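You operate a simulated robot arm through the tools that you are given. There is no shell and no other tool.

The job below is to be done with a simulated two-armed robot. You get a single attempt, and the scene is never put back.

Task
Print a purple ring over the blue one on the grey block.
Fine: the purple ink pad goes in the empty seat of the slide; ink the press from it; one print; the block stays under the press. Where these are worked on the way, their far stop is far enough and under half their travel is too little: pad press slide.

Only the result counts: the job must be done as asked and must still hold three seconds after the hand-in. Knocking over, shifting, dropping, spilling or breaking anything else fails it.

Robot
Two 7-joint arms with two-finger parallel grippers on one trunk that stands fixed in place. Base frame: the origin is at the foot of the trunk, x ahead of it, y to its left, z up. Lengths are in m, angles in rad, forces in N, time in s.
The left shoulder is at [0.06, 0.189, 1.203], the right one opposite. Each reaches about 0.794 m from its shoulder. Payload 3.43 kg a hand.
Tool frame (each hand has its own): the origin (TCP) lies between the finger pads and is the grasp point; the fingertips stand 0.03 m ahead of it; z points along the fingers, y is the line along which they close. Largest opening 0.094 m; finger width 0.028, thickness 0.01; the body of the gripper, 0.05 by 0.096 m, starts 0.055 m behind the TCP.
Orientation is that of the tool frame in the base frame, as a unit quaternion [x, y, z, w]. With the fingers straight down and closing along the base's y, the tool's x points along the base's -x, its y along +y and its z along -z.

Tools
- The arms move only by the tool apply_moves. It takes "left_series", "right_series" or both (then of equal length, played together; a hand with none holds still); each is a list of rows, each an object of numbers (a shift or turn left out is 0, a gripper value left out holds the last): "tx", "ty", "tz": the shift along the tool's x, y, z in m; "rx", "ry", "rz": the turn, a rotation vector about the tool's x, y, z in rad; "grip": the closure, from 0 (fully open) to 1 (shut). In form: [{"tx": .., "ty": .., "tz": .., "rx": .., "ry": .., "rz": .., "grip": ..}, ...]. A call has 1 to 20 rows; each row is the pose to reach, as a shift and turn from the pose commanded when the call began, along the tool's axes at that moment. A row lasts 0.2 s, in which the tool goes at most 0.05 m and 0.15 rad; a call with a longer step from one row to the next is refused whole, and so is a gripper value outside its range. Where a pose cannot be reached the arm comes as near as it can. A force on the tool above 60 N (or 10 N above the force at the start of the call, whichever is more), or a blocked arm, ends the call early, and 0.2 s more pass. Each finger travels about 0.153 m/s and halts on what it meets, pressing with about 26 N; the grip force reading is that of the motor and also rises with nothing between the fingers. The clock runs only during rows and for 0.2 s after the last one: add rows that repeat a pose to give the fingers time. The reply holds the time, the measured pose of the TCP, the force on the tool along the base axes, the opening and the grip force, in the units named above and with some noise, with the torque about the TCP (base axes, N m) and any sound that the robot's microphone picked up, and new pictures: "show" is both (left out), scene, wrist or none (wrist: the cameras of the hands that moved).
- Cameras (640 x 400 px; columns grow to the right, rows downward): "scene" is now at [0.0046, -0.0301, 1.7447]; the picture's right is [-0.40, -0.92, 0.00], its down [-0.76, 0.33, -0.56] and it looks along [0.52, -0.23, -0.83] (base axes); focal length 317 px, centre (320, 200). "left" rides on the left gripper at [0.076, -0.014, -0.102] in its tool frame; the picture's right is [0.18, 0.98, 0.00], its down [-0.75, 0.14, -0.64] and it looks along [-0.63, 0.12, 0.77] (tool axes); focal length 243 px, centre (320, 200). "right" rides on the right gripper at [0.076, 0.014, -0.102] in its tool frame; the picture's right is [-0.18, 0.98, 0.00], its down [-0.75, -0.14, -0.64] and it looks along [-0.63, -0.12, 0.77] (tool axes); focal length 243 px, centre (320, 200).
- raise_lower(by): slides the trunk up (or, below 0, down) by that many m; the arms and the scene camera ride with it, the base frame stays. It gives what a move gives, with no picture.
- head_to(pan, tilt): turns the head with the scene camera to pan (to the left, within 1.501 rad either way) and tilt (down, from -0.506 to 1.204), counted from straight ahead of the robot. It gives what a move gives, and a new picture of the scene camera.
- locate(camera, pixels): there is no depth. For up to 12 entries [column, row, z] of the newest picture of that camera ("zoom" is the newest enlarged one), the place [x, y] in the base frame at which the ray of that pixel passes the height z, good to about 0.002 m. It takes no simulated time.
- zoom(camera, box): a new picture of the part [left, top, right, bottom] of that camera's present view, enlarged. It takes no simulated time.
- hand_in(): hands the job in; it is judged then, once.

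Open the grippers and draw the arms clear of the work before you hand the job in, unless the task says otherwise.

The tools are called as a command line: name --argument value ..., lists and objects as JSON in quotes. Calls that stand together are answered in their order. apply_moves: Moves the arms, as the interface text tells. Its arguments: {"type":"object","properties":{"left_series":{"type":"array"},"right_series":{"type":"array"},"show":{"type":"string","enum":["both","scene","wrist","none"]}},"required":[]} The other tools are called the same way: raise_lower (by) moves the trunk up or down; head_to (pan, tilt) turns the head that bears the scene camera; locate (camera, pixels) gives the place at which the rays of pixels pass given heights; zoom (camera, box) takes an enlarged picture of a part of a camera's view; hand_in () hands the job in.

At the start:

```text
time: 0.0
left_tool_pos: [0.348, -0.0234, 1.1812]
left_tcp_rot: [0.0, 1.0, 0.0, 0.0]
left_ft_force: [-0.2, 0.2, 0.3]
left_moment: [0.0, -0.03, -0.01]
left_opening: 0.0939
left_grip_force: 0.0
right_tool_pos: [0.2483, -0.3284, 1.2139]
right_tcp_rot: [0.001, 1.0, 0.0, -0.001]
right_ft_force: [0.0, -0.5, 0.2]
right_moment: [-0.01, 0.01, 0.01]
right_opening: 0.0942
right_grip_force: 0.1
trunk travel left (down, up): [-0.875, 0.115]
head pan, tilt (commanded): [-0.415, 0.972]
```

scene: 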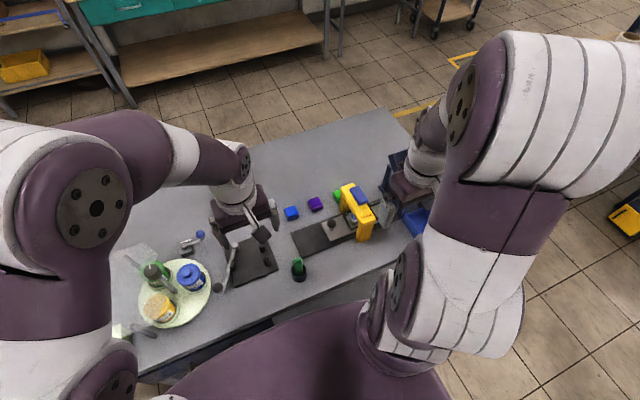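
right: 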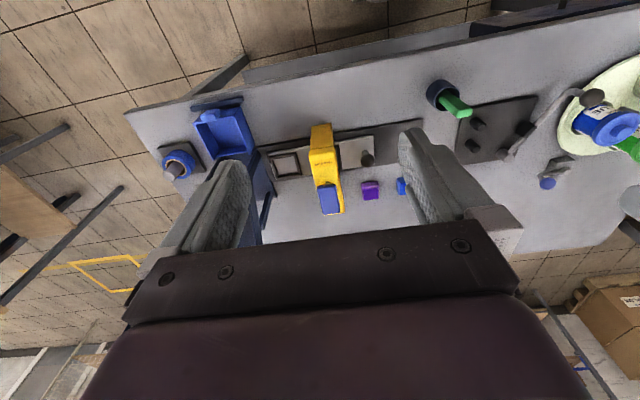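
left: 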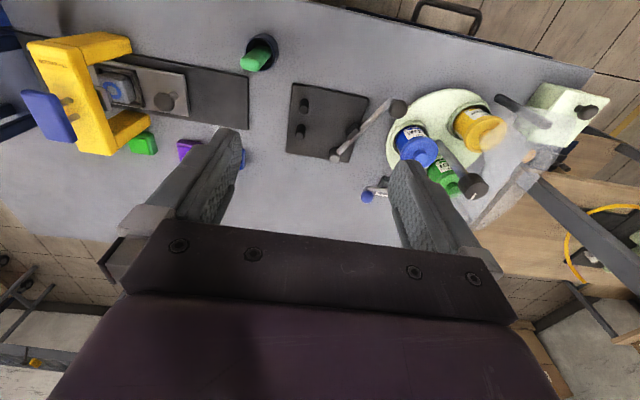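

The pictures show a yellow press around (358,212) in the scene, with a slide under it, and ink pads green/purple/blue nearby. I zoom in to understand the parts before moving.

zoom --camera "scene" --box '[260, 150, 460, 290]'

zoom --camera "left" --box '[0, 0, 290, 190]'

zoom --camera "right" --box '[120, 60, 440, 240]'

```text
2.86 times, centred on (360, 220) of scene
```

zoom: 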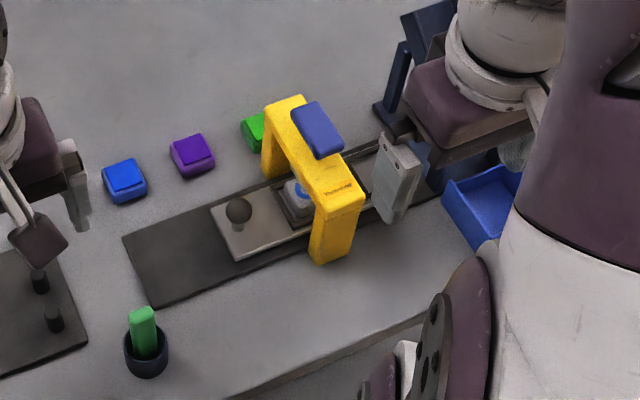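

```text
2.11 times, centred on (145, 95) of left
```

zoom: 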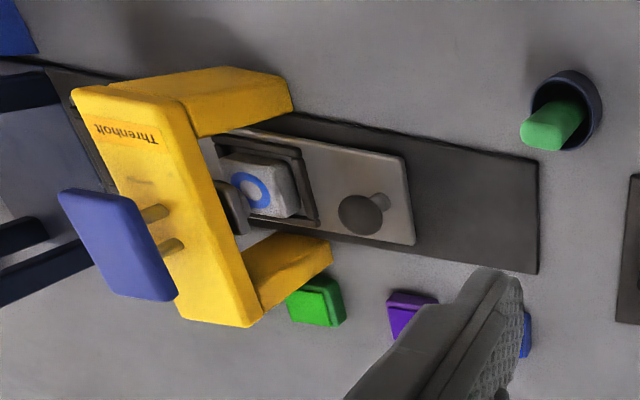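

```text
2.00 times, centred on (280, 150) of right
```

zoom: 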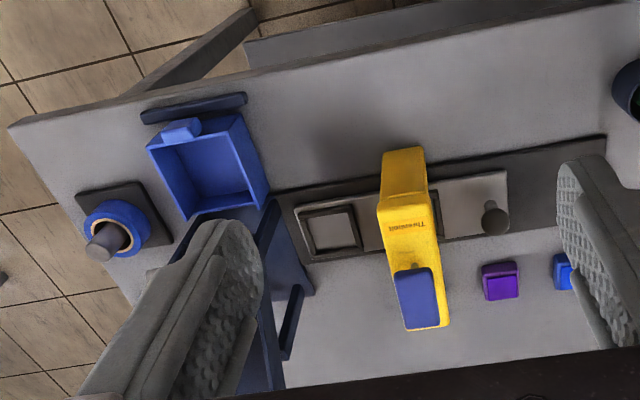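

I see the slide with an empty seat on its right (−y) side, the block seat near the press, and a knob at the +y end. I triangulate the table height by locating the same features from several cameras.

locate --camera "scene" --pixels '[[315, 204, 0.6], [315, 204, 0.7], [315, 204, 0.8], [315, 204, 0.9], [291, 213, 0.7], [291, 213, 0.8], [299, 267, 0.7], [299, 267, 0.8]]'

locate --camera "right" --pixels '[[370, 190, 0.6], [370, 190, 0.7], [370, 190, 0.8], [370, 190, 0.9], [433, 93, 0.7], [433, 93, 0.8]]'

locate --camera "left" --pixels '[[188, 148, 0.6], [188, 148, 0.7], [188, 148, 0.8], [188, 148, 0.9], [258, 53, 0.7], [258, 53, 0.8]]'

```text
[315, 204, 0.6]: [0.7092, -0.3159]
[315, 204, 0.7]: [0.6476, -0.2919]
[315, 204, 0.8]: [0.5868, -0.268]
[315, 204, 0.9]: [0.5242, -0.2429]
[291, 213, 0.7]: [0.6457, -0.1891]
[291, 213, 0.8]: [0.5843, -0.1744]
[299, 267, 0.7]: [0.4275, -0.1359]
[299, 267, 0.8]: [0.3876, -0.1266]
```

```text
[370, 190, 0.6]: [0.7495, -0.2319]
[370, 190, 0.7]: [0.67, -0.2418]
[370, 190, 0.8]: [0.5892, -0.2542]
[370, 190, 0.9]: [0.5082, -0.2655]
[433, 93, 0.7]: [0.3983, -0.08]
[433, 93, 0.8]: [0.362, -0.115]
```

```text
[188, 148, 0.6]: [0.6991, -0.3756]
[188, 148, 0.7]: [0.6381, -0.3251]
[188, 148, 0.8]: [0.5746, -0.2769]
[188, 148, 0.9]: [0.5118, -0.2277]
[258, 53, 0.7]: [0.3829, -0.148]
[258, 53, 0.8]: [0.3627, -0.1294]
```

Purple pad comes out near (0.57, -0.26) at z≈0.82. I locate the slide parts at plausible heights in the right and left views.

locate --camera "right" --pixels '[[285, 164.5, 0.8], [285, 164.5, 0.82], [328.5, 199, 0.9], [328.5, 199, 0.95], [328.5, 199, 1.0], [367, 158.5, 0.82], [367, 158.5, 0.85], [267, 158, 0.8], [423, 119, 0.8], [280, 190, 0.8], [256, 147, 0.8]]'

locate --camera "left" --pixels '[[164, 98, 0.82], [164, 98, 0.85], [53, 115, 0.9], [53, 115, 0.95], [53, 115, 1.0], [120, 86, 0.82], [120, 86, 0.85], [249, 73, 0.8], [244, 129, 0.8], [143, 136, 0.82]]'

locate --camera "scene" --pixels '[[334.5, 215, 0.82], [334.5, 215, 0.85], [359, 195.5, 0.9], [359, 195.5, 0.95], [359, 195.5, 1.0], [298.5, 232.5, 0.8], [308, 257, 0.8], [354, 216.5, 0.82], [354, 216.5, 0.85]]'

```text
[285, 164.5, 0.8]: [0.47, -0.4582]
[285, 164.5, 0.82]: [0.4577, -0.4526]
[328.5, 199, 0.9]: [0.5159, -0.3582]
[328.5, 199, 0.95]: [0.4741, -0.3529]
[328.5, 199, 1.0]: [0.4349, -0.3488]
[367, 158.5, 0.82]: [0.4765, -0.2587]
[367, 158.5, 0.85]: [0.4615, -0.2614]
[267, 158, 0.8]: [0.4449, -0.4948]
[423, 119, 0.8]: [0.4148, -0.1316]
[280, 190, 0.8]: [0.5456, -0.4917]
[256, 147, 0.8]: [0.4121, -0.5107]
```

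```text
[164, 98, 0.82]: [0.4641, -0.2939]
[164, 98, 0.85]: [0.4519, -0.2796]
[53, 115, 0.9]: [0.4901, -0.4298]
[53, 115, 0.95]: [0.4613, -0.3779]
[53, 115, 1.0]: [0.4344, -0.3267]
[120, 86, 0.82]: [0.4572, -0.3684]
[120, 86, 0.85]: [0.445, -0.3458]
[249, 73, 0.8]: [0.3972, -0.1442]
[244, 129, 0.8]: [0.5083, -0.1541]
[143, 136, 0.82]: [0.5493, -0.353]
```

```text
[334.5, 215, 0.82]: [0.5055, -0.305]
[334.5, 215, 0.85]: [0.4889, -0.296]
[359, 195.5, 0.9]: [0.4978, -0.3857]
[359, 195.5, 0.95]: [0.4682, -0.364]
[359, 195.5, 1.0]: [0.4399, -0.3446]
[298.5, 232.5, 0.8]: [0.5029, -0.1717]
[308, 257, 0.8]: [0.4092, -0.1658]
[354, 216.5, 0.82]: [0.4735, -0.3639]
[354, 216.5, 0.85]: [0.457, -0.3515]
```

Rough geometry: press plate ≈ (0.46,-0.36,0.96), block seat ≈ (0.457,-0.355), empty seat ≈ (0.465,-0.455). I move the left arm aside to the left and lower the right hand somewhat for a nearer view.

apply_moves --left_series '[{"ty": 0.04}, {"ty": 0.08}, {"ty": 0.12}, {"ty": 0.16}, {"ty": 0.2}]' --right_series '[{"tz": 0.03, "tx": 0.01}, {"tz": 0.06, "tx": 0.02}, {"tz": 0.08, "tx": 0.03}, {"tz": 0.1, "tx": 0.04}, {"tz": 0.1, "tx": 0.04}]'

```text
time: 1.2
left_tool_pos: [0.3476, 0.1793, 1.1817]
left_tcp_rot: [0.0, 1.0, -0.001, 0.0]
left_ft_force: [-0.6, 0.5, -0.3]
left_moment: [0.0, 0.03, -0.02]
left_opening: 0.0937
left_grip_force: 0.1
right_tool_pos: [0.2099, -0.327, 1.1142]
right_tcp_rot: [0.0, 1.0, -0.001, -0.001]
right_ft_force: [0.5, 0.3, 0.7]
right_moment: [-0.01, 0.0, 0.0]
right_opening: 0.0941
right_grip_force: 0.1
trunk travel left (down, up): [-0.875, 0.115]
head pan, tilt (commanded): [-0.415, 0.972]
```

scene: 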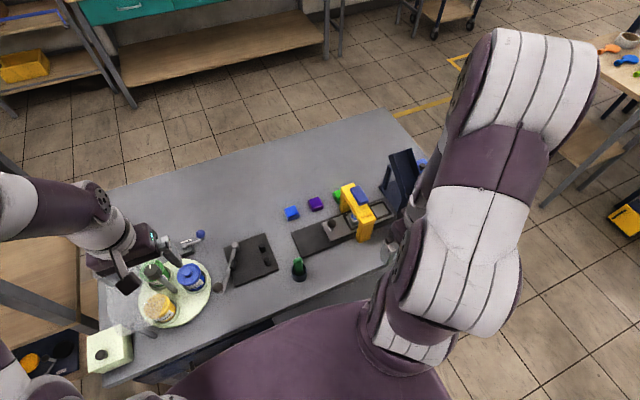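
right: 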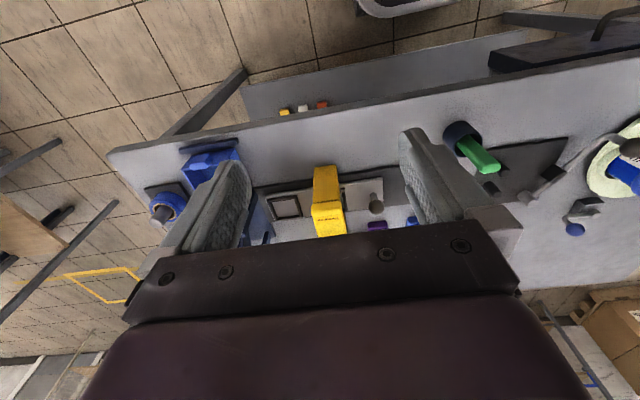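
left: 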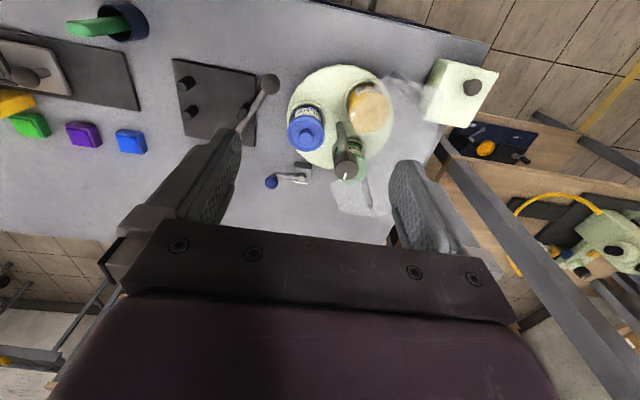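

The scene view now is clear on the work area; I zoom there on the slide and pads and on the right camera's view of the seat.

zoom --camera "scene" --box '[280, 165, 420, 255]'

zoom --camera "right" --box '[220, 130, 420, 250]'

zoom --camera "left" --box '[0, 0, 240, 160]'

```text
4.44 times, centred on (350, 210) of scene
```

zoom: 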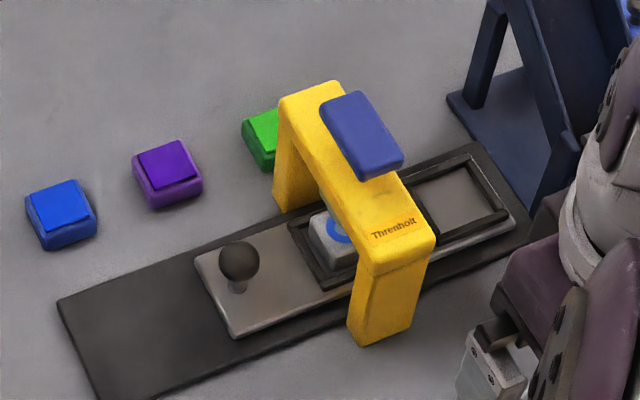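

```text
3.20 times, centred on (320, 190) of right
```

zoom: 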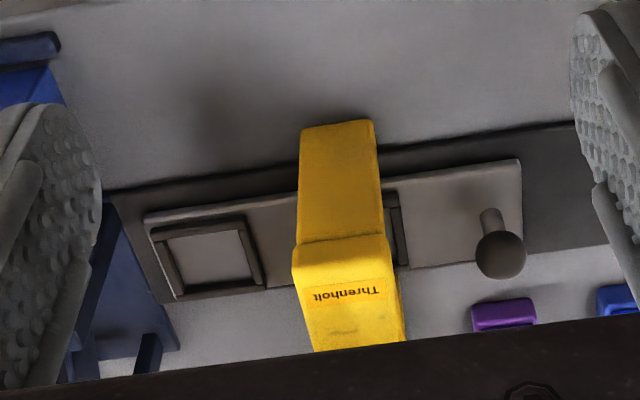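

```text
2.50 times, centred on (120, 80) of left
```

zoom: 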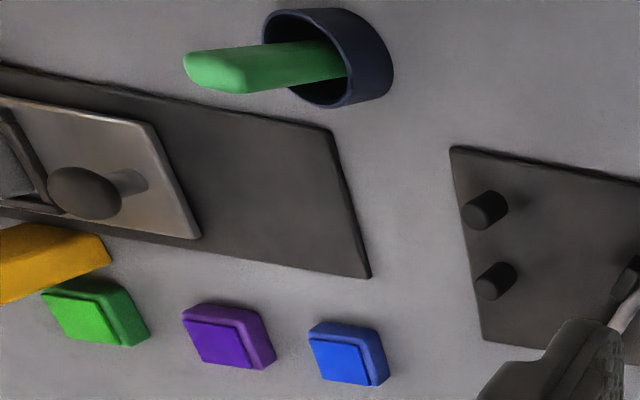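

I now triangulate precise heights: purple pad top centre at scene (315.8,202.1) / left (79.2,137.2), rail corner at scene (290.8,232.5) / left (140.4,110.8), knob ball at scene (331.9,223.9... ) / left.

locate --camera "scene" --pixels '[[315.8, 202.1, 0.78], [315.8, 202.1, 0.82], [315.8, 202.1, 0.86], [290.8, 232.5, 0.78], [290.8, 232.5, 0.82], [331.5, 213.7, 0.82], [331.5, 213.7, 0.86], [331.5, 213.7, 0.9], [361, 195.0, 0.94], [361, 195.0, 0.98]]'

locate --camera "left" --pixels '[[79.2, 137.2, 0.78], [79.2, 137.2, 0.82], [79.2, 137.2, 0.86], [140.4, 110.8, 0.78], [140.4, 110.8, 0.82], [25.6, 76.8, 0.82], [25.6, 76.8, 0.86], [25.6, 76.8, 0.9]]'

locate --camera "right" --pixels '[[376.6, 207.2, 0.82], [376.6, 207.2, 0.86], [376.6, 207.2, 0.9], [286.0, 207.2, 0.8], [286.0, 207.2, 0.84]]'

```text
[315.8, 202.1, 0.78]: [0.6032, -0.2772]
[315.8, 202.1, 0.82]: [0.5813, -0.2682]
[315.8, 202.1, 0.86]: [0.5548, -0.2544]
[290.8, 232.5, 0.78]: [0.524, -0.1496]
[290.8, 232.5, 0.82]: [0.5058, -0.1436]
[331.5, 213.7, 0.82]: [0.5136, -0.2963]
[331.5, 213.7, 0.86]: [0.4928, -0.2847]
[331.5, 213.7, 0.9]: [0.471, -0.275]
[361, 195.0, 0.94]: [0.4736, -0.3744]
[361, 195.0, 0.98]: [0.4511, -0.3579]
```

```text
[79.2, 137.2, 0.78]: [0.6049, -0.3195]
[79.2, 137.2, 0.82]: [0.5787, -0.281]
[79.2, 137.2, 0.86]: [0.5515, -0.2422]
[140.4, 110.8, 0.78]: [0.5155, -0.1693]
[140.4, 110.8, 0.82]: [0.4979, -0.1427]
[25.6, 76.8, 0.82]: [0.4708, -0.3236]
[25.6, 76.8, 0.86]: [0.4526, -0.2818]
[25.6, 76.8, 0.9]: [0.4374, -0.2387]
```

```text
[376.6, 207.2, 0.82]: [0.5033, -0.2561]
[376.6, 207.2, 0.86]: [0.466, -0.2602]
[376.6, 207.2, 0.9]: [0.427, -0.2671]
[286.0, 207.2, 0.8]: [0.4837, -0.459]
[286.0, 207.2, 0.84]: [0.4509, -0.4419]
```

I used a wrong row for the knob in the scene; correct is (332,223.5). I re-locate this and the other slide features.

locate --camera "scene" --pixels '[[332, 223.5, 0.84], [332, 223.5, 0.86], [332, 223.5, 0.88], [358.1, 207.1, 0.96], [397.4, 193.3, 0.82], [367, 250, 0.82], [381.5, 213, 0.82], [378, 210.5, 0.82], [379.7, 209.2, 0.82]]'

zoom --camera "scene" --box '[335, 180, 405, 225]'

```text
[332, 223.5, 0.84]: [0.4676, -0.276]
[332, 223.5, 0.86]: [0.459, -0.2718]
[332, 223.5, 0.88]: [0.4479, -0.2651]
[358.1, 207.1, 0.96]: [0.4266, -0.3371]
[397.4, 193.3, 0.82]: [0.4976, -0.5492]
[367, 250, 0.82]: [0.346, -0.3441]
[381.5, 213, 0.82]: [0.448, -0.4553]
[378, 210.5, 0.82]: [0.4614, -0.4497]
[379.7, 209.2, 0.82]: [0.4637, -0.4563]
```

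```text
8.89 times, centred on (370, 202) of scene
```

zoom: 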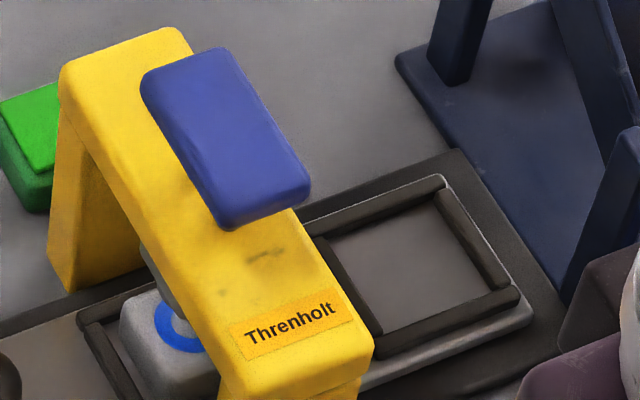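

The newest zoom shows the seat frame clearly. I locate its inner corners (440,195),(498,288),(382,335),(328,243) and the block top.

locate --camera "zoom" --pixels '[[437, 190, 0.83], [500, 287, 0.83], [380, 335, 0.83], [325, 240, 0.83], [445, 177, 0.83], [520, 293, 0.83], [455, 152, 0.82], [190, 300, 0.85], [148, 72, 0.97], [223, 48, 0.97], [308, 180, 0.97], [222, 225, 0.97]]'

```text
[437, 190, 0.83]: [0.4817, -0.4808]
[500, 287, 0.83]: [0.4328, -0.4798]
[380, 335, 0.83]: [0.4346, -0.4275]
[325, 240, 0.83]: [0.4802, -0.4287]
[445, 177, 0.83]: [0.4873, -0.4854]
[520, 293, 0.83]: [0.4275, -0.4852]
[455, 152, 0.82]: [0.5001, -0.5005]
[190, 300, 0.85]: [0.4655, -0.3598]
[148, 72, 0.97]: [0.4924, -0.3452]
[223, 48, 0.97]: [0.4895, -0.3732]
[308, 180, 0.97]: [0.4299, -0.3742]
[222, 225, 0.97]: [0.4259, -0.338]
```

Slide is axis-aligned: empty seat centre ≈ (0.457,-0.4545), inner ≈0.05 square; press plate centre ≈ (0.459,-0.3575). Now I measure the purple pad's corners.

zoom --camera "scene" --box '[280, 180, 350, 225]'

```text
8.89 times, centred on (315, 202) of scene
```

zoom: 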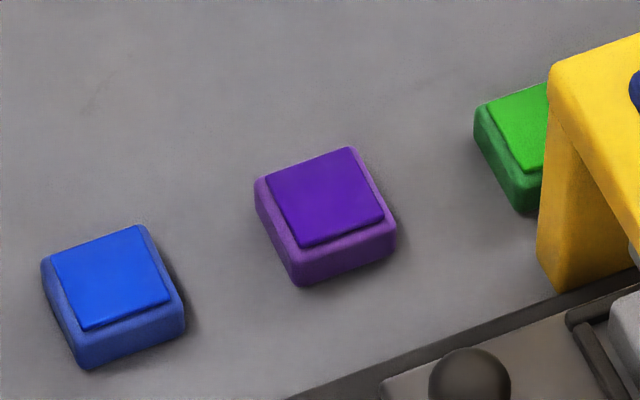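

The purple pad is a rounded box with an ink slab. I locate its upper and lower corners in this zoom.

locate --camera "zoom" --pixels '[[267, 184, 0.838], [352, 147, 0.838], [385, 218, 0.838], [304, 248, 0.838], [256, 183, 0.83], [396, 228, 0.83], [297, 262, 0.83], [299, 287, 0.81], [397, 251, 0.81], [357, 147, 0.83]]'

```text
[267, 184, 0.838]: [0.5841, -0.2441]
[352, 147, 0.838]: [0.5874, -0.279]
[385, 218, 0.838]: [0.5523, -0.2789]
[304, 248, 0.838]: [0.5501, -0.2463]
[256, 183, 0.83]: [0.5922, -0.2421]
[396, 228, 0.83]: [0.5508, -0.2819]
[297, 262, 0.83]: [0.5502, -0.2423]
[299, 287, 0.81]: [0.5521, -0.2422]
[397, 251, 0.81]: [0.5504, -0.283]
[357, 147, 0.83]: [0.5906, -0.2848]
```

The purple pad is a ~0.040 m square centred near (0.571,-0.2625), nearly aligned. I move the right hand at the current height over it, then look.

apply_moves --right_series '[{"tx": -0.045, "ty": 0.008}, {"tx": -0.09, "ty": 0.016}, {"tx": -0.135, "ty": 0.024}, {"tx": -0.18, "ty": 0.032}, {"tx": -0.225, "ty": 0.04}, {"tx": -0.27, "ty": 0.048}, {"tx": -0.315, "ty": 0.056}, {"tx": -0.361, "ty": 0.0645}, {"tx": -0.361, "ty": 0.0645, "tz": 0.04}, {"tx": -0.361, "ty": 0.0645, "tz": 0.08}, {"tx": -0.361, "ty": 0.0645, "tz": 0.12}, {"tx": -0.361, "ty": 0.0645, "tz": 0.12}]'

```text
time: 3.8
left_tool_pos: [0.3485, 0.1775, 1.1823]
left_tcp_rot: [-0.001, 1.0, 0.0, 0.001]
left_ft_force: [-0.6, 0.2, 0.1]
left_moment: [-0.01, -0.02, -0.04]
left_opening: 0.0939
left_grip_force: 0.0
right_tool_pos: [0.5692, -0.2628, 0.9959]
right_tcp_rot: [-0.001, 1.0, 0.0, 0.0]
right_ft_force: [-0.2, 0.6, -0.5]
right_moment: [-0.01, -0.02, 0.01]
right_opening: 0.0941
right_grip_force: 0.1
trunk travel left (down, up): [-0.875, 0.115]
head pan, tilt (commanded): [-0.415, 0.972]
```

scene: 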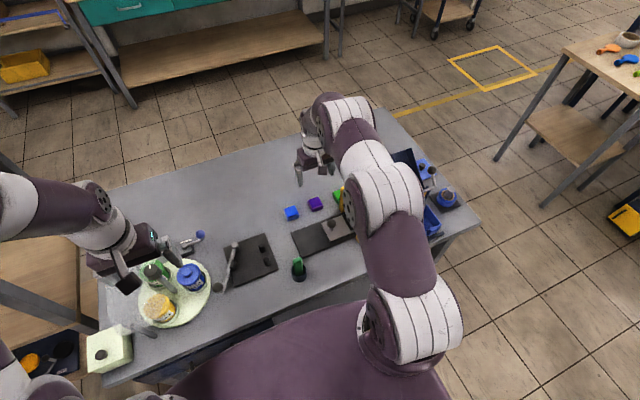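
right: 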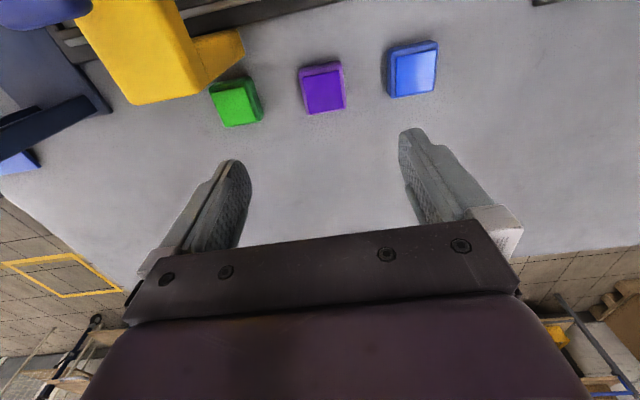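

The right wrist view shows the purple pad at about (323,88) between the fingers' columns. I locate its corners from this near view.

zoom --camera "right" --box '[200, 30, 440, 180]'

locate --camera "right" --pixels '[[324, 90, 0.82], [324, 90, 0.838], [324, 90, 0.85]]'

```text
2.67 times, centred on (320, 105) of right
```

zoom: 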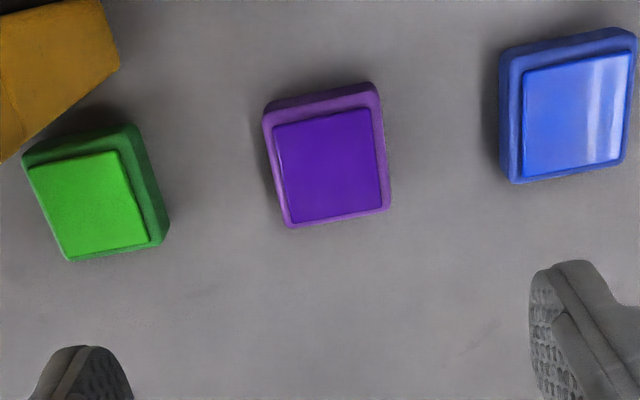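

```text
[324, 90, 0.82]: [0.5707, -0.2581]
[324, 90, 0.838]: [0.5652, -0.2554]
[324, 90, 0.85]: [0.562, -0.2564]
```

I locate the ink-slab corners (272,127),(370,108),(381,208),(291,224) and the base corners.

locate --camera "zoom" --pixels '[[272, 127, 0.838], [370, 108, 0.838], [381, 208, 0.838], [291, 224, 0.838], [264, 112, 0.83], [376, 88, 0.83], [390, 210, 0.83], [291, 226, 0.83], [264, 112, 0.82], [376, 88, 0.82]]'

```text
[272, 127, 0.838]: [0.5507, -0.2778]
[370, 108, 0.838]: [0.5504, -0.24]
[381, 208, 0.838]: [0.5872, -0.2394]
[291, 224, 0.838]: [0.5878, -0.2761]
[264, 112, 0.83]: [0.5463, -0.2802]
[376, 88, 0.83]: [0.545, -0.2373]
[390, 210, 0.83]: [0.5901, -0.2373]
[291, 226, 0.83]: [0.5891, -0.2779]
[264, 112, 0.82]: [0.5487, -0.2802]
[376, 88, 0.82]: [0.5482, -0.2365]
```

Both cameras agree on a pad centre near (0.569,-0.260). I descend with open fingers straddling it to TCP z≈0.86 and look.

apply_moves --right_series '[{"ty": 0.0025, "tz": 0.04}, {"ty": 0.0025, "tz": 0.08}, {"ty": 0.0025, "tz": 0.11}, {"ty": 0.0025, "tz": 0.13}, {"ty": 0.0025, "tz": 0.136}, {"ty": 0.0025, "tz": 0.136}]'

```text
time: 5.2
left_tool_pos: [0.3487, 0.1772, 1.1811]
left_tcp_rot: [0.0, 1.0, 0.0, 0.001]
left_ft_force: [0.0, -0.4, 0.7]
left_moment: [0.02, -0.02, 0.01]
left_opening: 0.0942
left_grip_force: 0.1
right_tool_pos: [0.5706, -0.2616, 0.8586]
right_tcp_rot: [0.0, 1.0, 0.0, 0.001]
right_ft_force: [0.3, 0.7, -0.4]
right_moment: [0.01, 0.02, -0.03]
right_opening: 0.0942
right_grip_force: 0.0
trunk travel left (down, up): [-0.875, 0.115]
head pan, tilt (commanded): [-0.415, 0.972]
```

scene: 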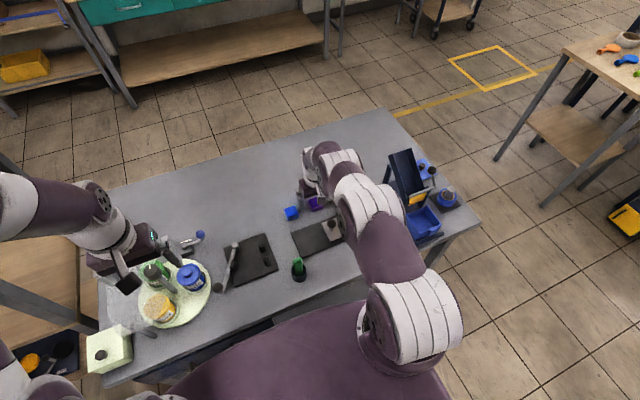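
right: 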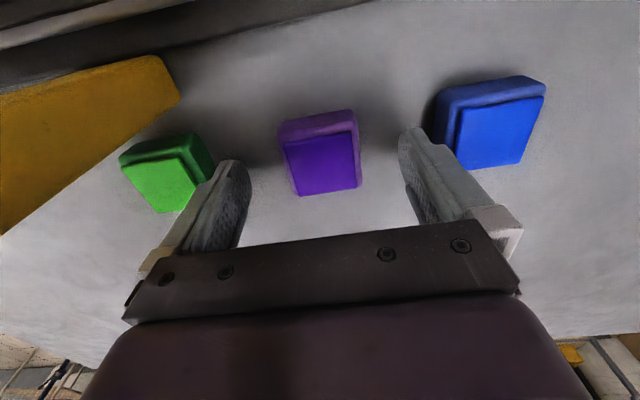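

Close view: the pad sits between the open fingers at (320,152). I zoom and triangulate the pad's heights with this nearer camera.

zoom --camera "right" --box '[220, 80, 460, 230]'

zoom --camera "scene" --box '[280, 170, 350, 215]'

```text
2.67 times, centred on (340, 155) of right
```

zoom: 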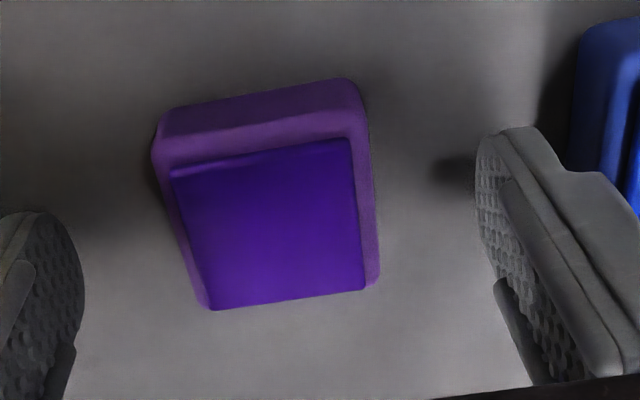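

```text
8.89 times, centred on (315, 192) of scene
```

zoom: 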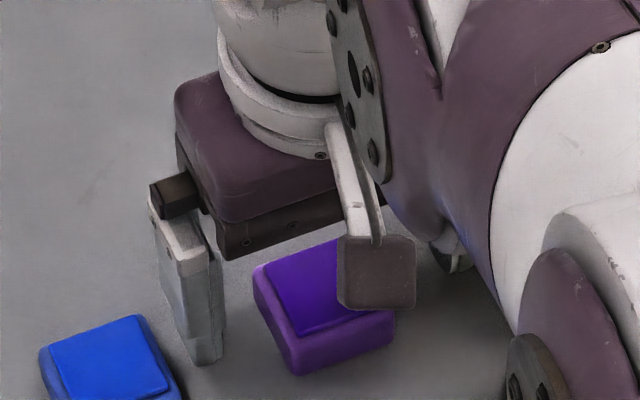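

I triangulate the pad's lower near edge in the close wrist view against the scene's estimate.

locate --camera "right" --pixels '[[280, 125, 0.8], [280, 125, 0.81], [280, 125, 0.82], [354, 111, 0.8], [354, 111, 0.81], [354, 111, 0.82], [283, 142, 0.83], [353, 132, 0.83], [322, 165, 0.835], [322, 165, 0.845]]'

```text
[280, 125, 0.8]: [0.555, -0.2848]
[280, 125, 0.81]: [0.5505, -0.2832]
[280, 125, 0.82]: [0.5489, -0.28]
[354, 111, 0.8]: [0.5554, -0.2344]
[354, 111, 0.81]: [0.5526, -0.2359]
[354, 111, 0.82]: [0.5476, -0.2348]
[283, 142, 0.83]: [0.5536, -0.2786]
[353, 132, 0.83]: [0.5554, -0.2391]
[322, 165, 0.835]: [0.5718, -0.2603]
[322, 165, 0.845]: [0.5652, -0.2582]
```

Estimates put the table near 0.81 and the pad's rim near 0.832. I lower 8 mm more (tips ≈0.820) and check force.

apply_moves --right_series '[{"tz": 0.004}, {"tz": 0.008}, {"tz": 0.008}]' --show "wrist"

zoom --camera "scene" --box '[280, 170, 350, 215]'

zoom --camera "right" --box '[220, 80, 460, 230]'

```text
time: 6.0
left_tool_pos: [0.3496, 0.1771, 1.1807]
left_tcp_rot: [0.0, 1.0, 0.0, -0.001]
left_ft_force: [0.4, 0.5, -0.2]
left_moment: [-0.04, -0.02, 0.02]
left_opening: 0.094
left_grip_force: 0.0
right_tool_pos: [0.5697, -0.2606, 0.8496]
right_tcp_rot: [-0.001, 1.0, 0.0, 0.001]
right_ft_force: [-0.9, 0.5, 2.7]
right_moment: [0.11, 0.02, 0.02]
right_opening: 0.0939
right_grip_force: 0.1
trunk travel left (down, up): [-0.875, 0.115]
head pan, tilt (commanded): [-0.415, 0.972]
```

right: 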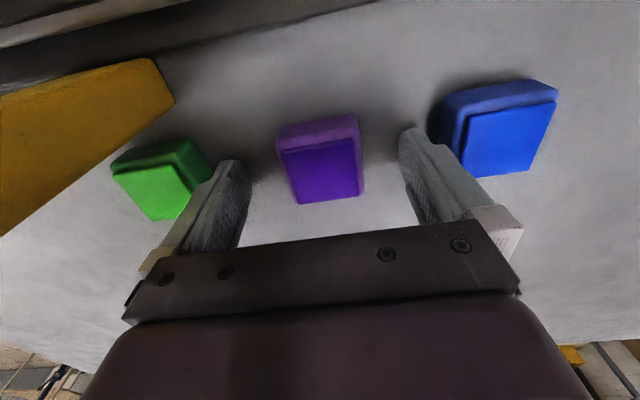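

```text
8.89 times, centred on (315, 192) of scene
```

zoom: 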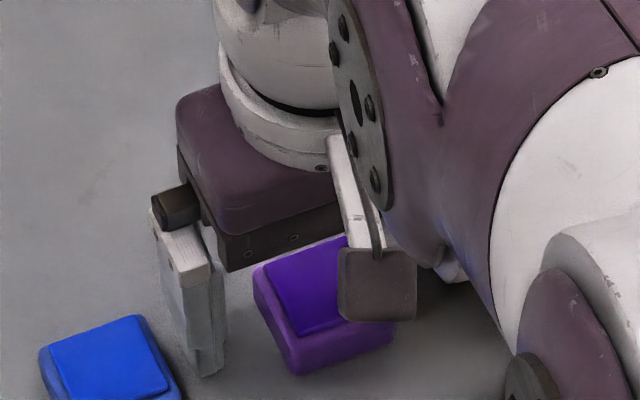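

```text
2.67 times, centred on (340, 155) of right
```

zoom: 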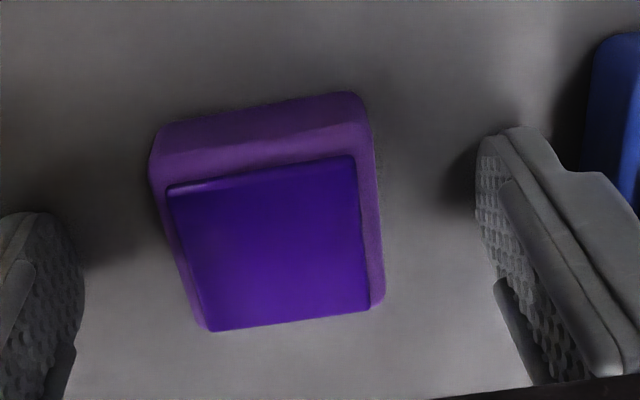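

Force rose to 2.7 N with some moment: the tips just touch the table, so table ≈0.82. I raise 8 mm (tips ~9 mm above table, clear of the seat's walls later) and close on the pad.

apply_moves --right_series '[{"tz": -0.004}, {"tz": -0.008}, {"tz": -0.008, "grip": 0.3}, {"tz": -0.008, "grip": 0.6}, {"tz": -0.008, "grip": 1.0}, {"tz": -0.008, "grip": 1.0}, {"tz": -0.008, "grip": 1.0}]' --show "wrist"

zoom --camera "right" --box '[220, 80, 460, 230]'

```text
time: 7.6
left_tool_pos: [0.3482, 0.1772, 1.1818]
left_tcp_rot: [0.0, 1.0, 0.0, 0.0]
left_ft_force: [-0.5, 0.4, -1.1]
left_moment: [0.01, -0.02, 0.01]
left_opening: 0.0942
left_grip_force: 0.0
right_tool_pos: [0.5719, -0.2609, 0.8592]
right_tcp_rot: [-0.001, 1.0, -0.001, -0.001]
right_ft_force: [0.9, 0.2, 1.6]
right_moment: [-0.07, 0.03, -0.01]
right_opening: 0.0432
right_grip_force: 25.7
trunk travel left (down, up): [-0.875, 0.115]
head pan, tilt (commanded): [-0.415, 0.972]
```

right: 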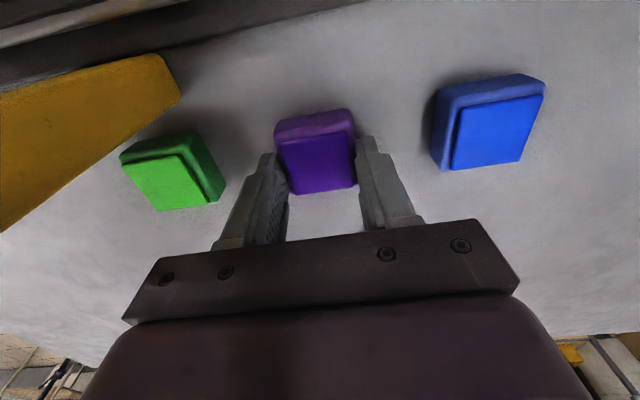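

```text
2.67 times, centred on (340, 155) of right
```

zoom: 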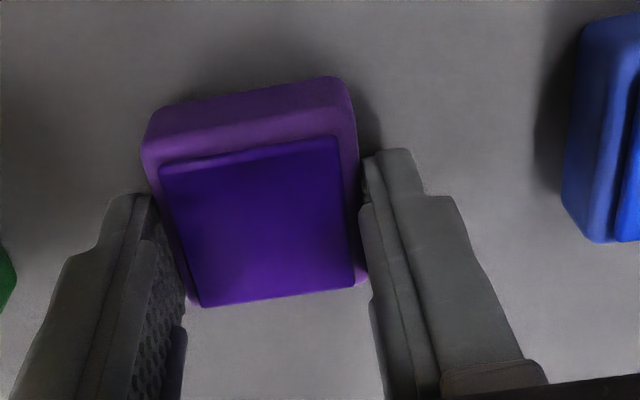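

The pad is gripped (opening 0.0432, 25.7 N). I check where the pad's centre lies relative to the TCP.

locate --camera "zoom" --pixels '[[161, 167, 0.843], [336, 138, 0.843], [354, 285, 0.843], [201, 306, 0.843], [145, 130, 0.825], [348, 85, 0.825]]'

```text
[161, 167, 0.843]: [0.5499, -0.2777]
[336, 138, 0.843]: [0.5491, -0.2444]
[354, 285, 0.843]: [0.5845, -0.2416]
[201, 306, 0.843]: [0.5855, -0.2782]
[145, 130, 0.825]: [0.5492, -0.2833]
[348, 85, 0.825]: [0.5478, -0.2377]
```

Pad centre is about 3 mm towards −x of the TCP. Before carrying it over I look at the dark-blue stand next to the seat, around scene (405,185).

zoom --camera "scene" --box '[360, 130, 488, 210]'

apply_moves --right_series '[{"tz": -0.02}, {"tz": -0.06}, {"tz": -0.1}, {"tz": -0.15}, {"tz": -0.2}, {"tz": -0.2}]'

```text
5.00 times, centred on (424, 170) of scene
```

zoom: 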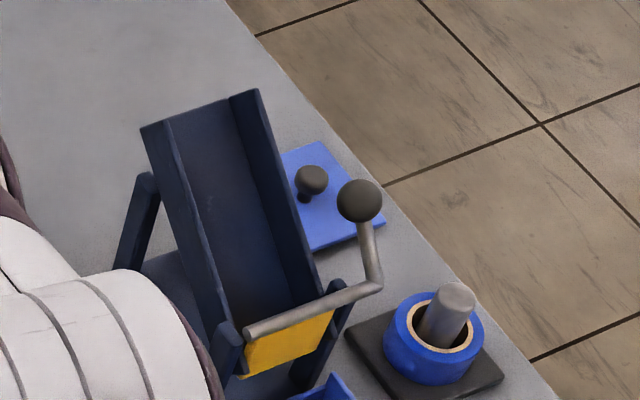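

```text
time: 9.0
left_tool_pos: [0.3488, 0.1757, 1.1821]
left_tcp_rot: [0.0, 1.0, 0.0, 0.0]
left_ft_force: [-0.8, 0.2, -0.1]
left_moment: [0.01, 0.02, 0.01]
left_opening: 0.094
left_grip_force: 0.0
right_tool_pos: [0.5711, -0.2615, 1.0593]
right_tcp_rot: [0.0, 1.0, 0.0, -0.001]
right_ft_force: [-0.4, -0.9, -1.1]
right_moment: [0.0, 0.02, -0.04]
right_opening: 0.0428
right_grip_force: 25.8
trunk travel left (down, up): [-0.875, 0.115]
head pan, tilt (commanded): [-0.415, 0.972]
```

scene: 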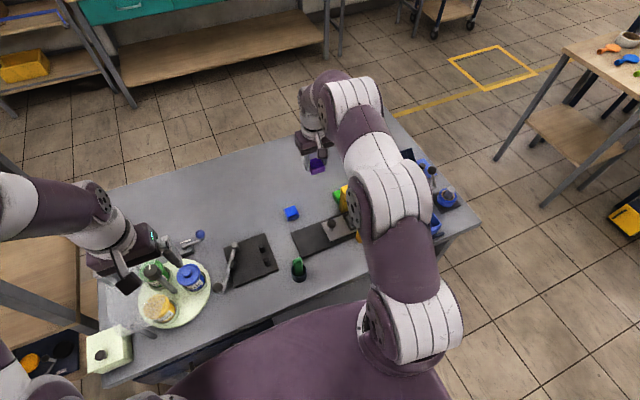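
right: 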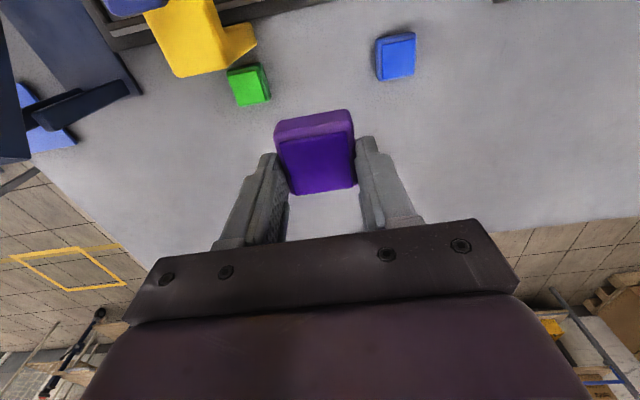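

The pad hangs firmly in the grip. I locate the stand's base and chute edges to know the clearance next to the seat.

locate --camera "scene" --pixels '[[378.4, 186.3, 0.82], [397, 211, 0.82], [388.4, 155.6, 0.9], [388.4, 155.6, 0.95], [388.4, 155.6, 1.0], [405, 201, 0.85], [405, 201, 0.9], [405, 201, 0.95], [390, 165, 0.9], [390, 165, 0.95]]'

zoom --camera "right" --box '[0, 0, 240, 150]'

```text
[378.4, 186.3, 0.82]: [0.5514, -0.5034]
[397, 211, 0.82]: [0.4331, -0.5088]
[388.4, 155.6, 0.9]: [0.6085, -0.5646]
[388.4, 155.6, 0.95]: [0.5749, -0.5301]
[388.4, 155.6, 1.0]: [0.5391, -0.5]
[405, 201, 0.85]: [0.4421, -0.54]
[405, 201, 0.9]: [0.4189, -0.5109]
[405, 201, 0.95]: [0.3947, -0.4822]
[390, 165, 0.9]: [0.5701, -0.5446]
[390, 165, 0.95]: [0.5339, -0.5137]
```

```text
2.67 times, centred on (120, 75) of right
```

zoom: 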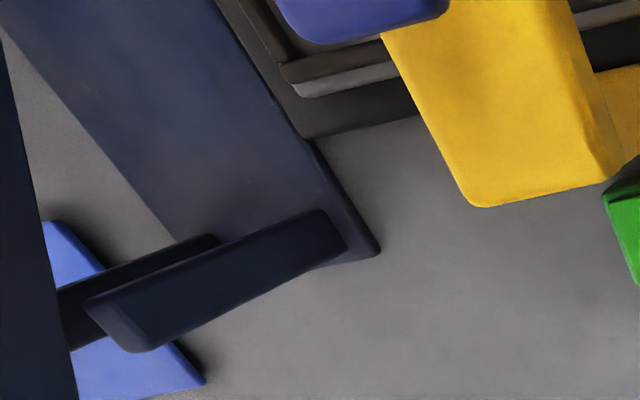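

The stand's foot begins at about y=-0.505, tight for a hand closing along y (half width 0.048) over the seat at y=-0.4545. I rotate the hand by 90° about its axis here in free space so its narrow side faces the stand.

apply_moves --right_series '[{"rz": 0.14}, {"rz": 0.28}, {"rz": 0.42}, {"rz": 0.56}, {"rz": 0.7}, {"rz": 0.84}, {"rz": 0.98}, {"rz": 1.12}, {"rz": 1.26}, {"rz": 1.4}, {"rz": 1.5}, {"rz": 1.5708}, {"rz": 1.5708}]'

```text
time: 11.8
left_tool_pos: [0.3486, 0.1777, 1.1803]
left_tcp_rot: [0.001, 1.0, 0.0, 0.0]
left_ft_force: [0.5, 0.8, 1.1]
left_moment: [-0.01, 0.01, 0.03]
left_opening: 0.0939
left_grip_force: 0.1
right_tool_pos: [0.5727, -0.2607, 1.0585]
right_tcp_rot: [0.707, 0.707, 0.0, -0.001]
right_ft_force: [0.0, -1.4, -1.0]
right_moment: [0.01, -0.01, -0.02]
right_opening: 0.0429
right_grip_force: 25.9
trunk travel left (down, up): [-0.875, 0.115]
head pan, tilt (commanded): [-0.415, 0.972]
```

scene: 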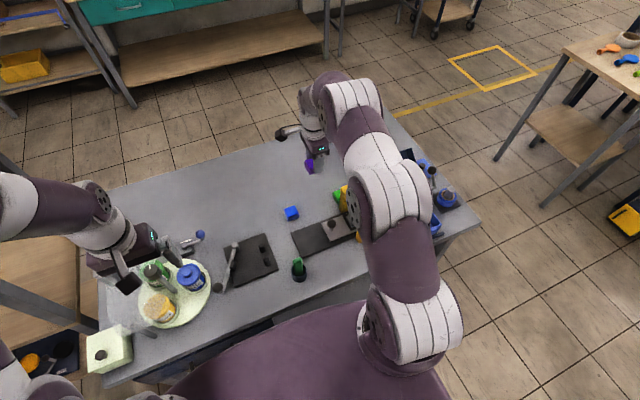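
right: 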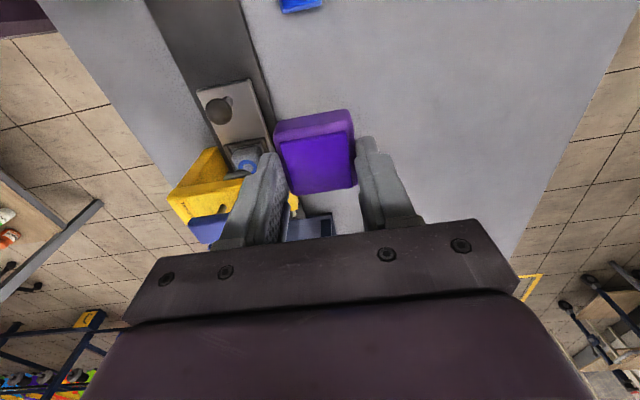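

The rotation succeeded. Something protrudes from the gripper at scene (285,134); I zoom to see whether that's a camera mount.

zoom --camera "scene" --box '[265, 80, 361, 180]'

```text
4.00 times, centred on (313, 130) of scene
```

zoom: 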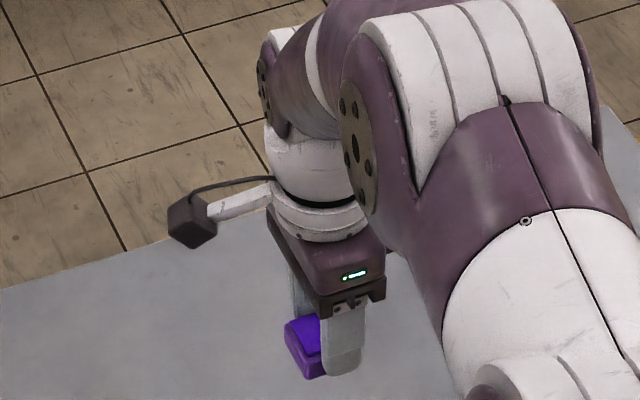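

There is a real camera box on a bracket on the tool's +x side; rotated this way it would come down on the press plate. I turn the hand back to its first orientation and then measure the stand's clearance from above the seat.

apply_moves --right_series '[{"rz": -0.14}, {"rz": -0.28}, {"rz": -0.42}, {"rz": -0.56}, {"rz": -0.7}, {"rz": -0.84}, {"rz": -0.98}, {"rz": -1.12}, {"rz": -1.26}, {"rz": -1.4}, {"rz": -1.5}, {"rz": -1.5708}, {"rz": -1.5708}]' --show "none"

```text
time: 14.6
left_tool_pos: [0.3499, 0.1771, 1.1817]
left_tcp_rot: [-0.001, 1.0, 0.0, 0.0]
left_ft_force: [0.2, -0.2, 0.2]
left_moment: [-0.03, 0.0, 0.01]
left_opening: 0.0938
left_grip_force: 0.1
right_tool_pos: [0.5703, -0.2621, 1.0577]
right_tcp_rot: [-0.001, 1.0, 0.0, 0.0]
right_ft_force: [0.3, 0.0, -0.5]
right_moment: [0.01, -0.02, 0.01]
right_opening: 0.0435
right_grip_force: 25.6
trunk travel left (down, up): [-0.875, 0.115]
head pan, tilt (commanded): [-0.415, 0.972]
```

Back in the first orientation. I raise slightly and carry the pad at z≈1.09 to above the seat, and look from there.

apply_moves --right_series '[{"tz": -0.03}, {"tz": -0.03, "tx": 0.02, "ty": -0.035}, {"tz": -0.03, "tx": 0.04, "ty": -0.07}, {"tz": -0.03, "tx": 0.06, "ty": -0.105}, {"tz": -0.03, "tx": 0.08, "ty": -0.14}, {"tz": -0.03, "tx": 0.1, "ty": -0.175}, {"tz": -0.03, "tx": 0.111, "ty": -0.193}, {"tz": -0.03, "tx": 0.111, "ty": -0.193}]'

zoom --camera "right" --box '[180, 20, 420, 170]'

```text
time: 16.4
left_tool_pos: [0.349, 0.1767, 1.1822]
left_tcp_rot: [-0.001, 1.0, 0.001, 0.001]
left_ft_force: [-1.1, -0.2, -0.5]
left_moment: [0.0, 0.03, 0.0]
left_opening: 0.094
left_grip_force: 0.0
right_tool_pos: [0.4589, -0.4541, 1.0876]
right_tcp_rot: [-0.001, 1.0, 0.0, 0.0]
right_ft_force: [0.3, 0.5, -0.4]
right_moment: [0.0, 0.0, 0.0]
right_opening: 0.0432
right_grip_force: 26.0
trunk travel left (down, up): [-0.875, 0.115]
head pan, tilt (commanded): [-0.415, 0.972]
```

scene: 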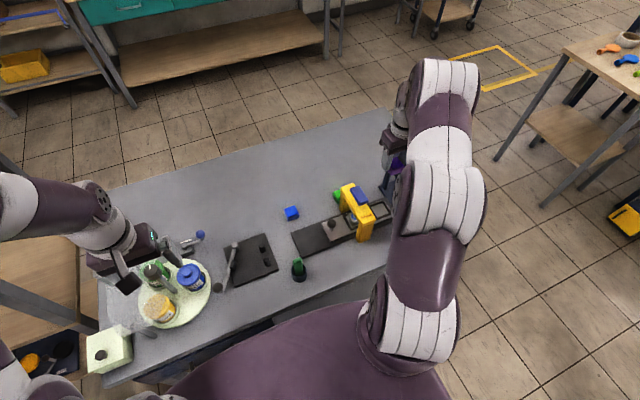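
right: 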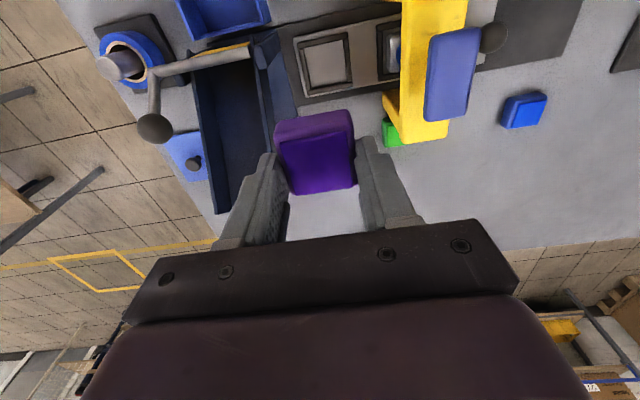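

```text
2.67 times, centred on (300, 95) of right
```

zoom: 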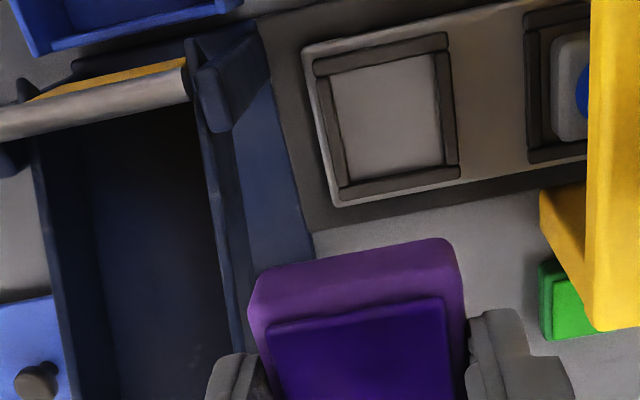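

A clear top view: seat frame inner corners near zoom (330,80),(432,55),(447,160),(343,187), stand leg near (235,85). I locate these.

locate --camera "zoom" --pixels '[[330, 78, 0.835], [432, 55, 0.835], [444, 163, 0.835], [345, 187, 0.835], [312, 50, 0.835], [448, 33, 0.835], [338, 204, 0.83], [268, 70, 0.825], [300, 220, 0.825], [230, 132, 0.92], [258, 100, 0.92], [265, 90, 0.87]]'

locate --camera "right" --pixels '[[402, 48, 0.85], [430, 110, 0.975], [470, 118, 0.975], [480, 33, 0.975], [436, 33, 0.975], [408, 0, 0.955], [388, 95, 0.9]]'

```text
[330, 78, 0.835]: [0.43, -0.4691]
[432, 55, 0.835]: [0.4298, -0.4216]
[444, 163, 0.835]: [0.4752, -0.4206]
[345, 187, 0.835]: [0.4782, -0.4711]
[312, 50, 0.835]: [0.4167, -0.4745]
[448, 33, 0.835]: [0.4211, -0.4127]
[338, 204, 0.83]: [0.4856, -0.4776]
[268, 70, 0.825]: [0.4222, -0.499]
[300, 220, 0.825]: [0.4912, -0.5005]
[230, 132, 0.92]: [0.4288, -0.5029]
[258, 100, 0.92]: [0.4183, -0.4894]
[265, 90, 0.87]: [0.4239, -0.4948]
```

```text
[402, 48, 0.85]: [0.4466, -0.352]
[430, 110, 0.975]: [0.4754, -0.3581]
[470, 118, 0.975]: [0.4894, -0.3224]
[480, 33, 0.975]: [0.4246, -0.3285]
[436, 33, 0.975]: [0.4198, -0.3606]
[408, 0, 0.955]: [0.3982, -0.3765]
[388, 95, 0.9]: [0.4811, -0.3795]
```

Right-camera coordinates put the seat centre at ≈(0.453,-0.446) with wall tops ≈0.845, leg's near face at y≈-0.50. I check the wrist housing's distance to the chute in the scene view.

zoom --camera "scene" --box '[350, 50, 494, 230]'

zoom --camera "right" --box '[240, 90, 400, 210]'

```text
2.22 times, centred on (422, 140) of scene
```

zoom: 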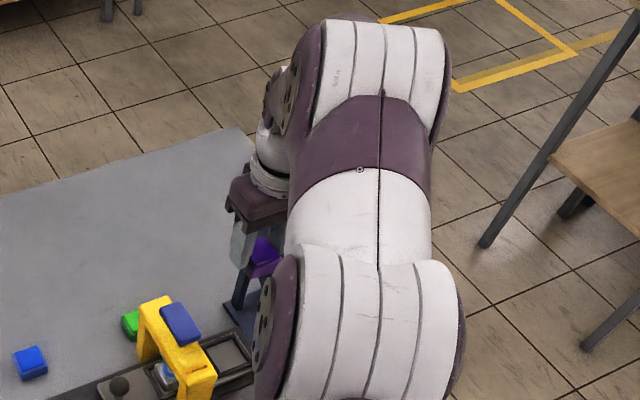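

```text
3.33 times, centred on (320, 150) of right
```

zoom: 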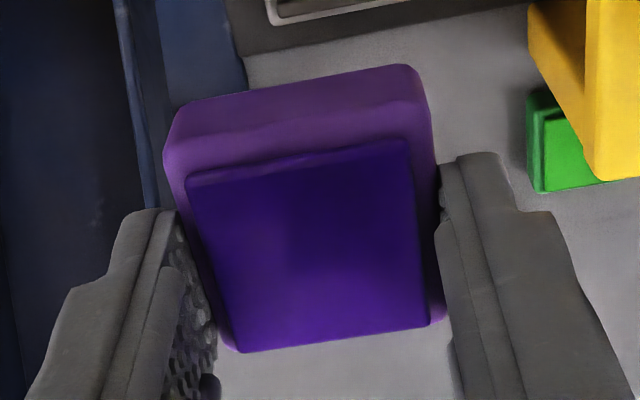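

The pad and fingers look right. I check the lever ball's place (scene (432,170), right (155,128)) and chute wall, to be certain the wrist has room, and the pad's ink corners.

locate --camera "scene" --pixels '[[432, 170, 0.9], [432, 170, 0.95], [432, 170, 1.0], [432, 170, 1.05], [412, 147.5, 0.95], [412, 147.5, 1.0]]'

locate --camera "right" --pixels '[[155, 128, 0.9], [155, 128, 0.95], [155, 128, 1.0], [155, 128, 1.05], [260, 55, 0.95]]'

locate --camera "zoom" --pixels '[[188, 183, 1.073], [407, 143, 1.073], [426, 325, 1.073], [240, 350, 1.073], [170, 140, 1.055], [427, 90, 1.055]]'

```text
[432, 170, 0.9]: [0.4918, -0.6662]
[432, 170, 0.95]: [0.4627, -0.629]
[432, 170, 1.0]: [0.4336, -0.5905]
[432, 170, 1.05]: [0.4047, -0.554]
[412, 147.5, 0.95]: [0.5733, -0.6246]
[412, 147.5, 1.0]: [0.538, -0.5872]
```

```text
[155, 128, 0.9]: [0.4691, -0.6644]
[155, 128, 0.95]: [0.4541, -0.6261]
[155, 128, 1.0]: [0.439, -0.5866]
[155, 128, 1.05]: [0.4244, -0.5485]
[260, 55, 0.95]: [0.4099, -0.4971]
```

```text
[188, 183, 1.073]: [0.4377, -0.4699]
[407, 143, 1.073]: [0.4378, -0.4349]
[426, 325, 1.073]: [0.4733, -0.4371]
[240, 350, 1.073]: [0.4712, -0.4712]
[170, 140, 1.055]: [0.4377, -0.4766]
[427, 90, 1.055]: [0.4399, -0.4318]
```

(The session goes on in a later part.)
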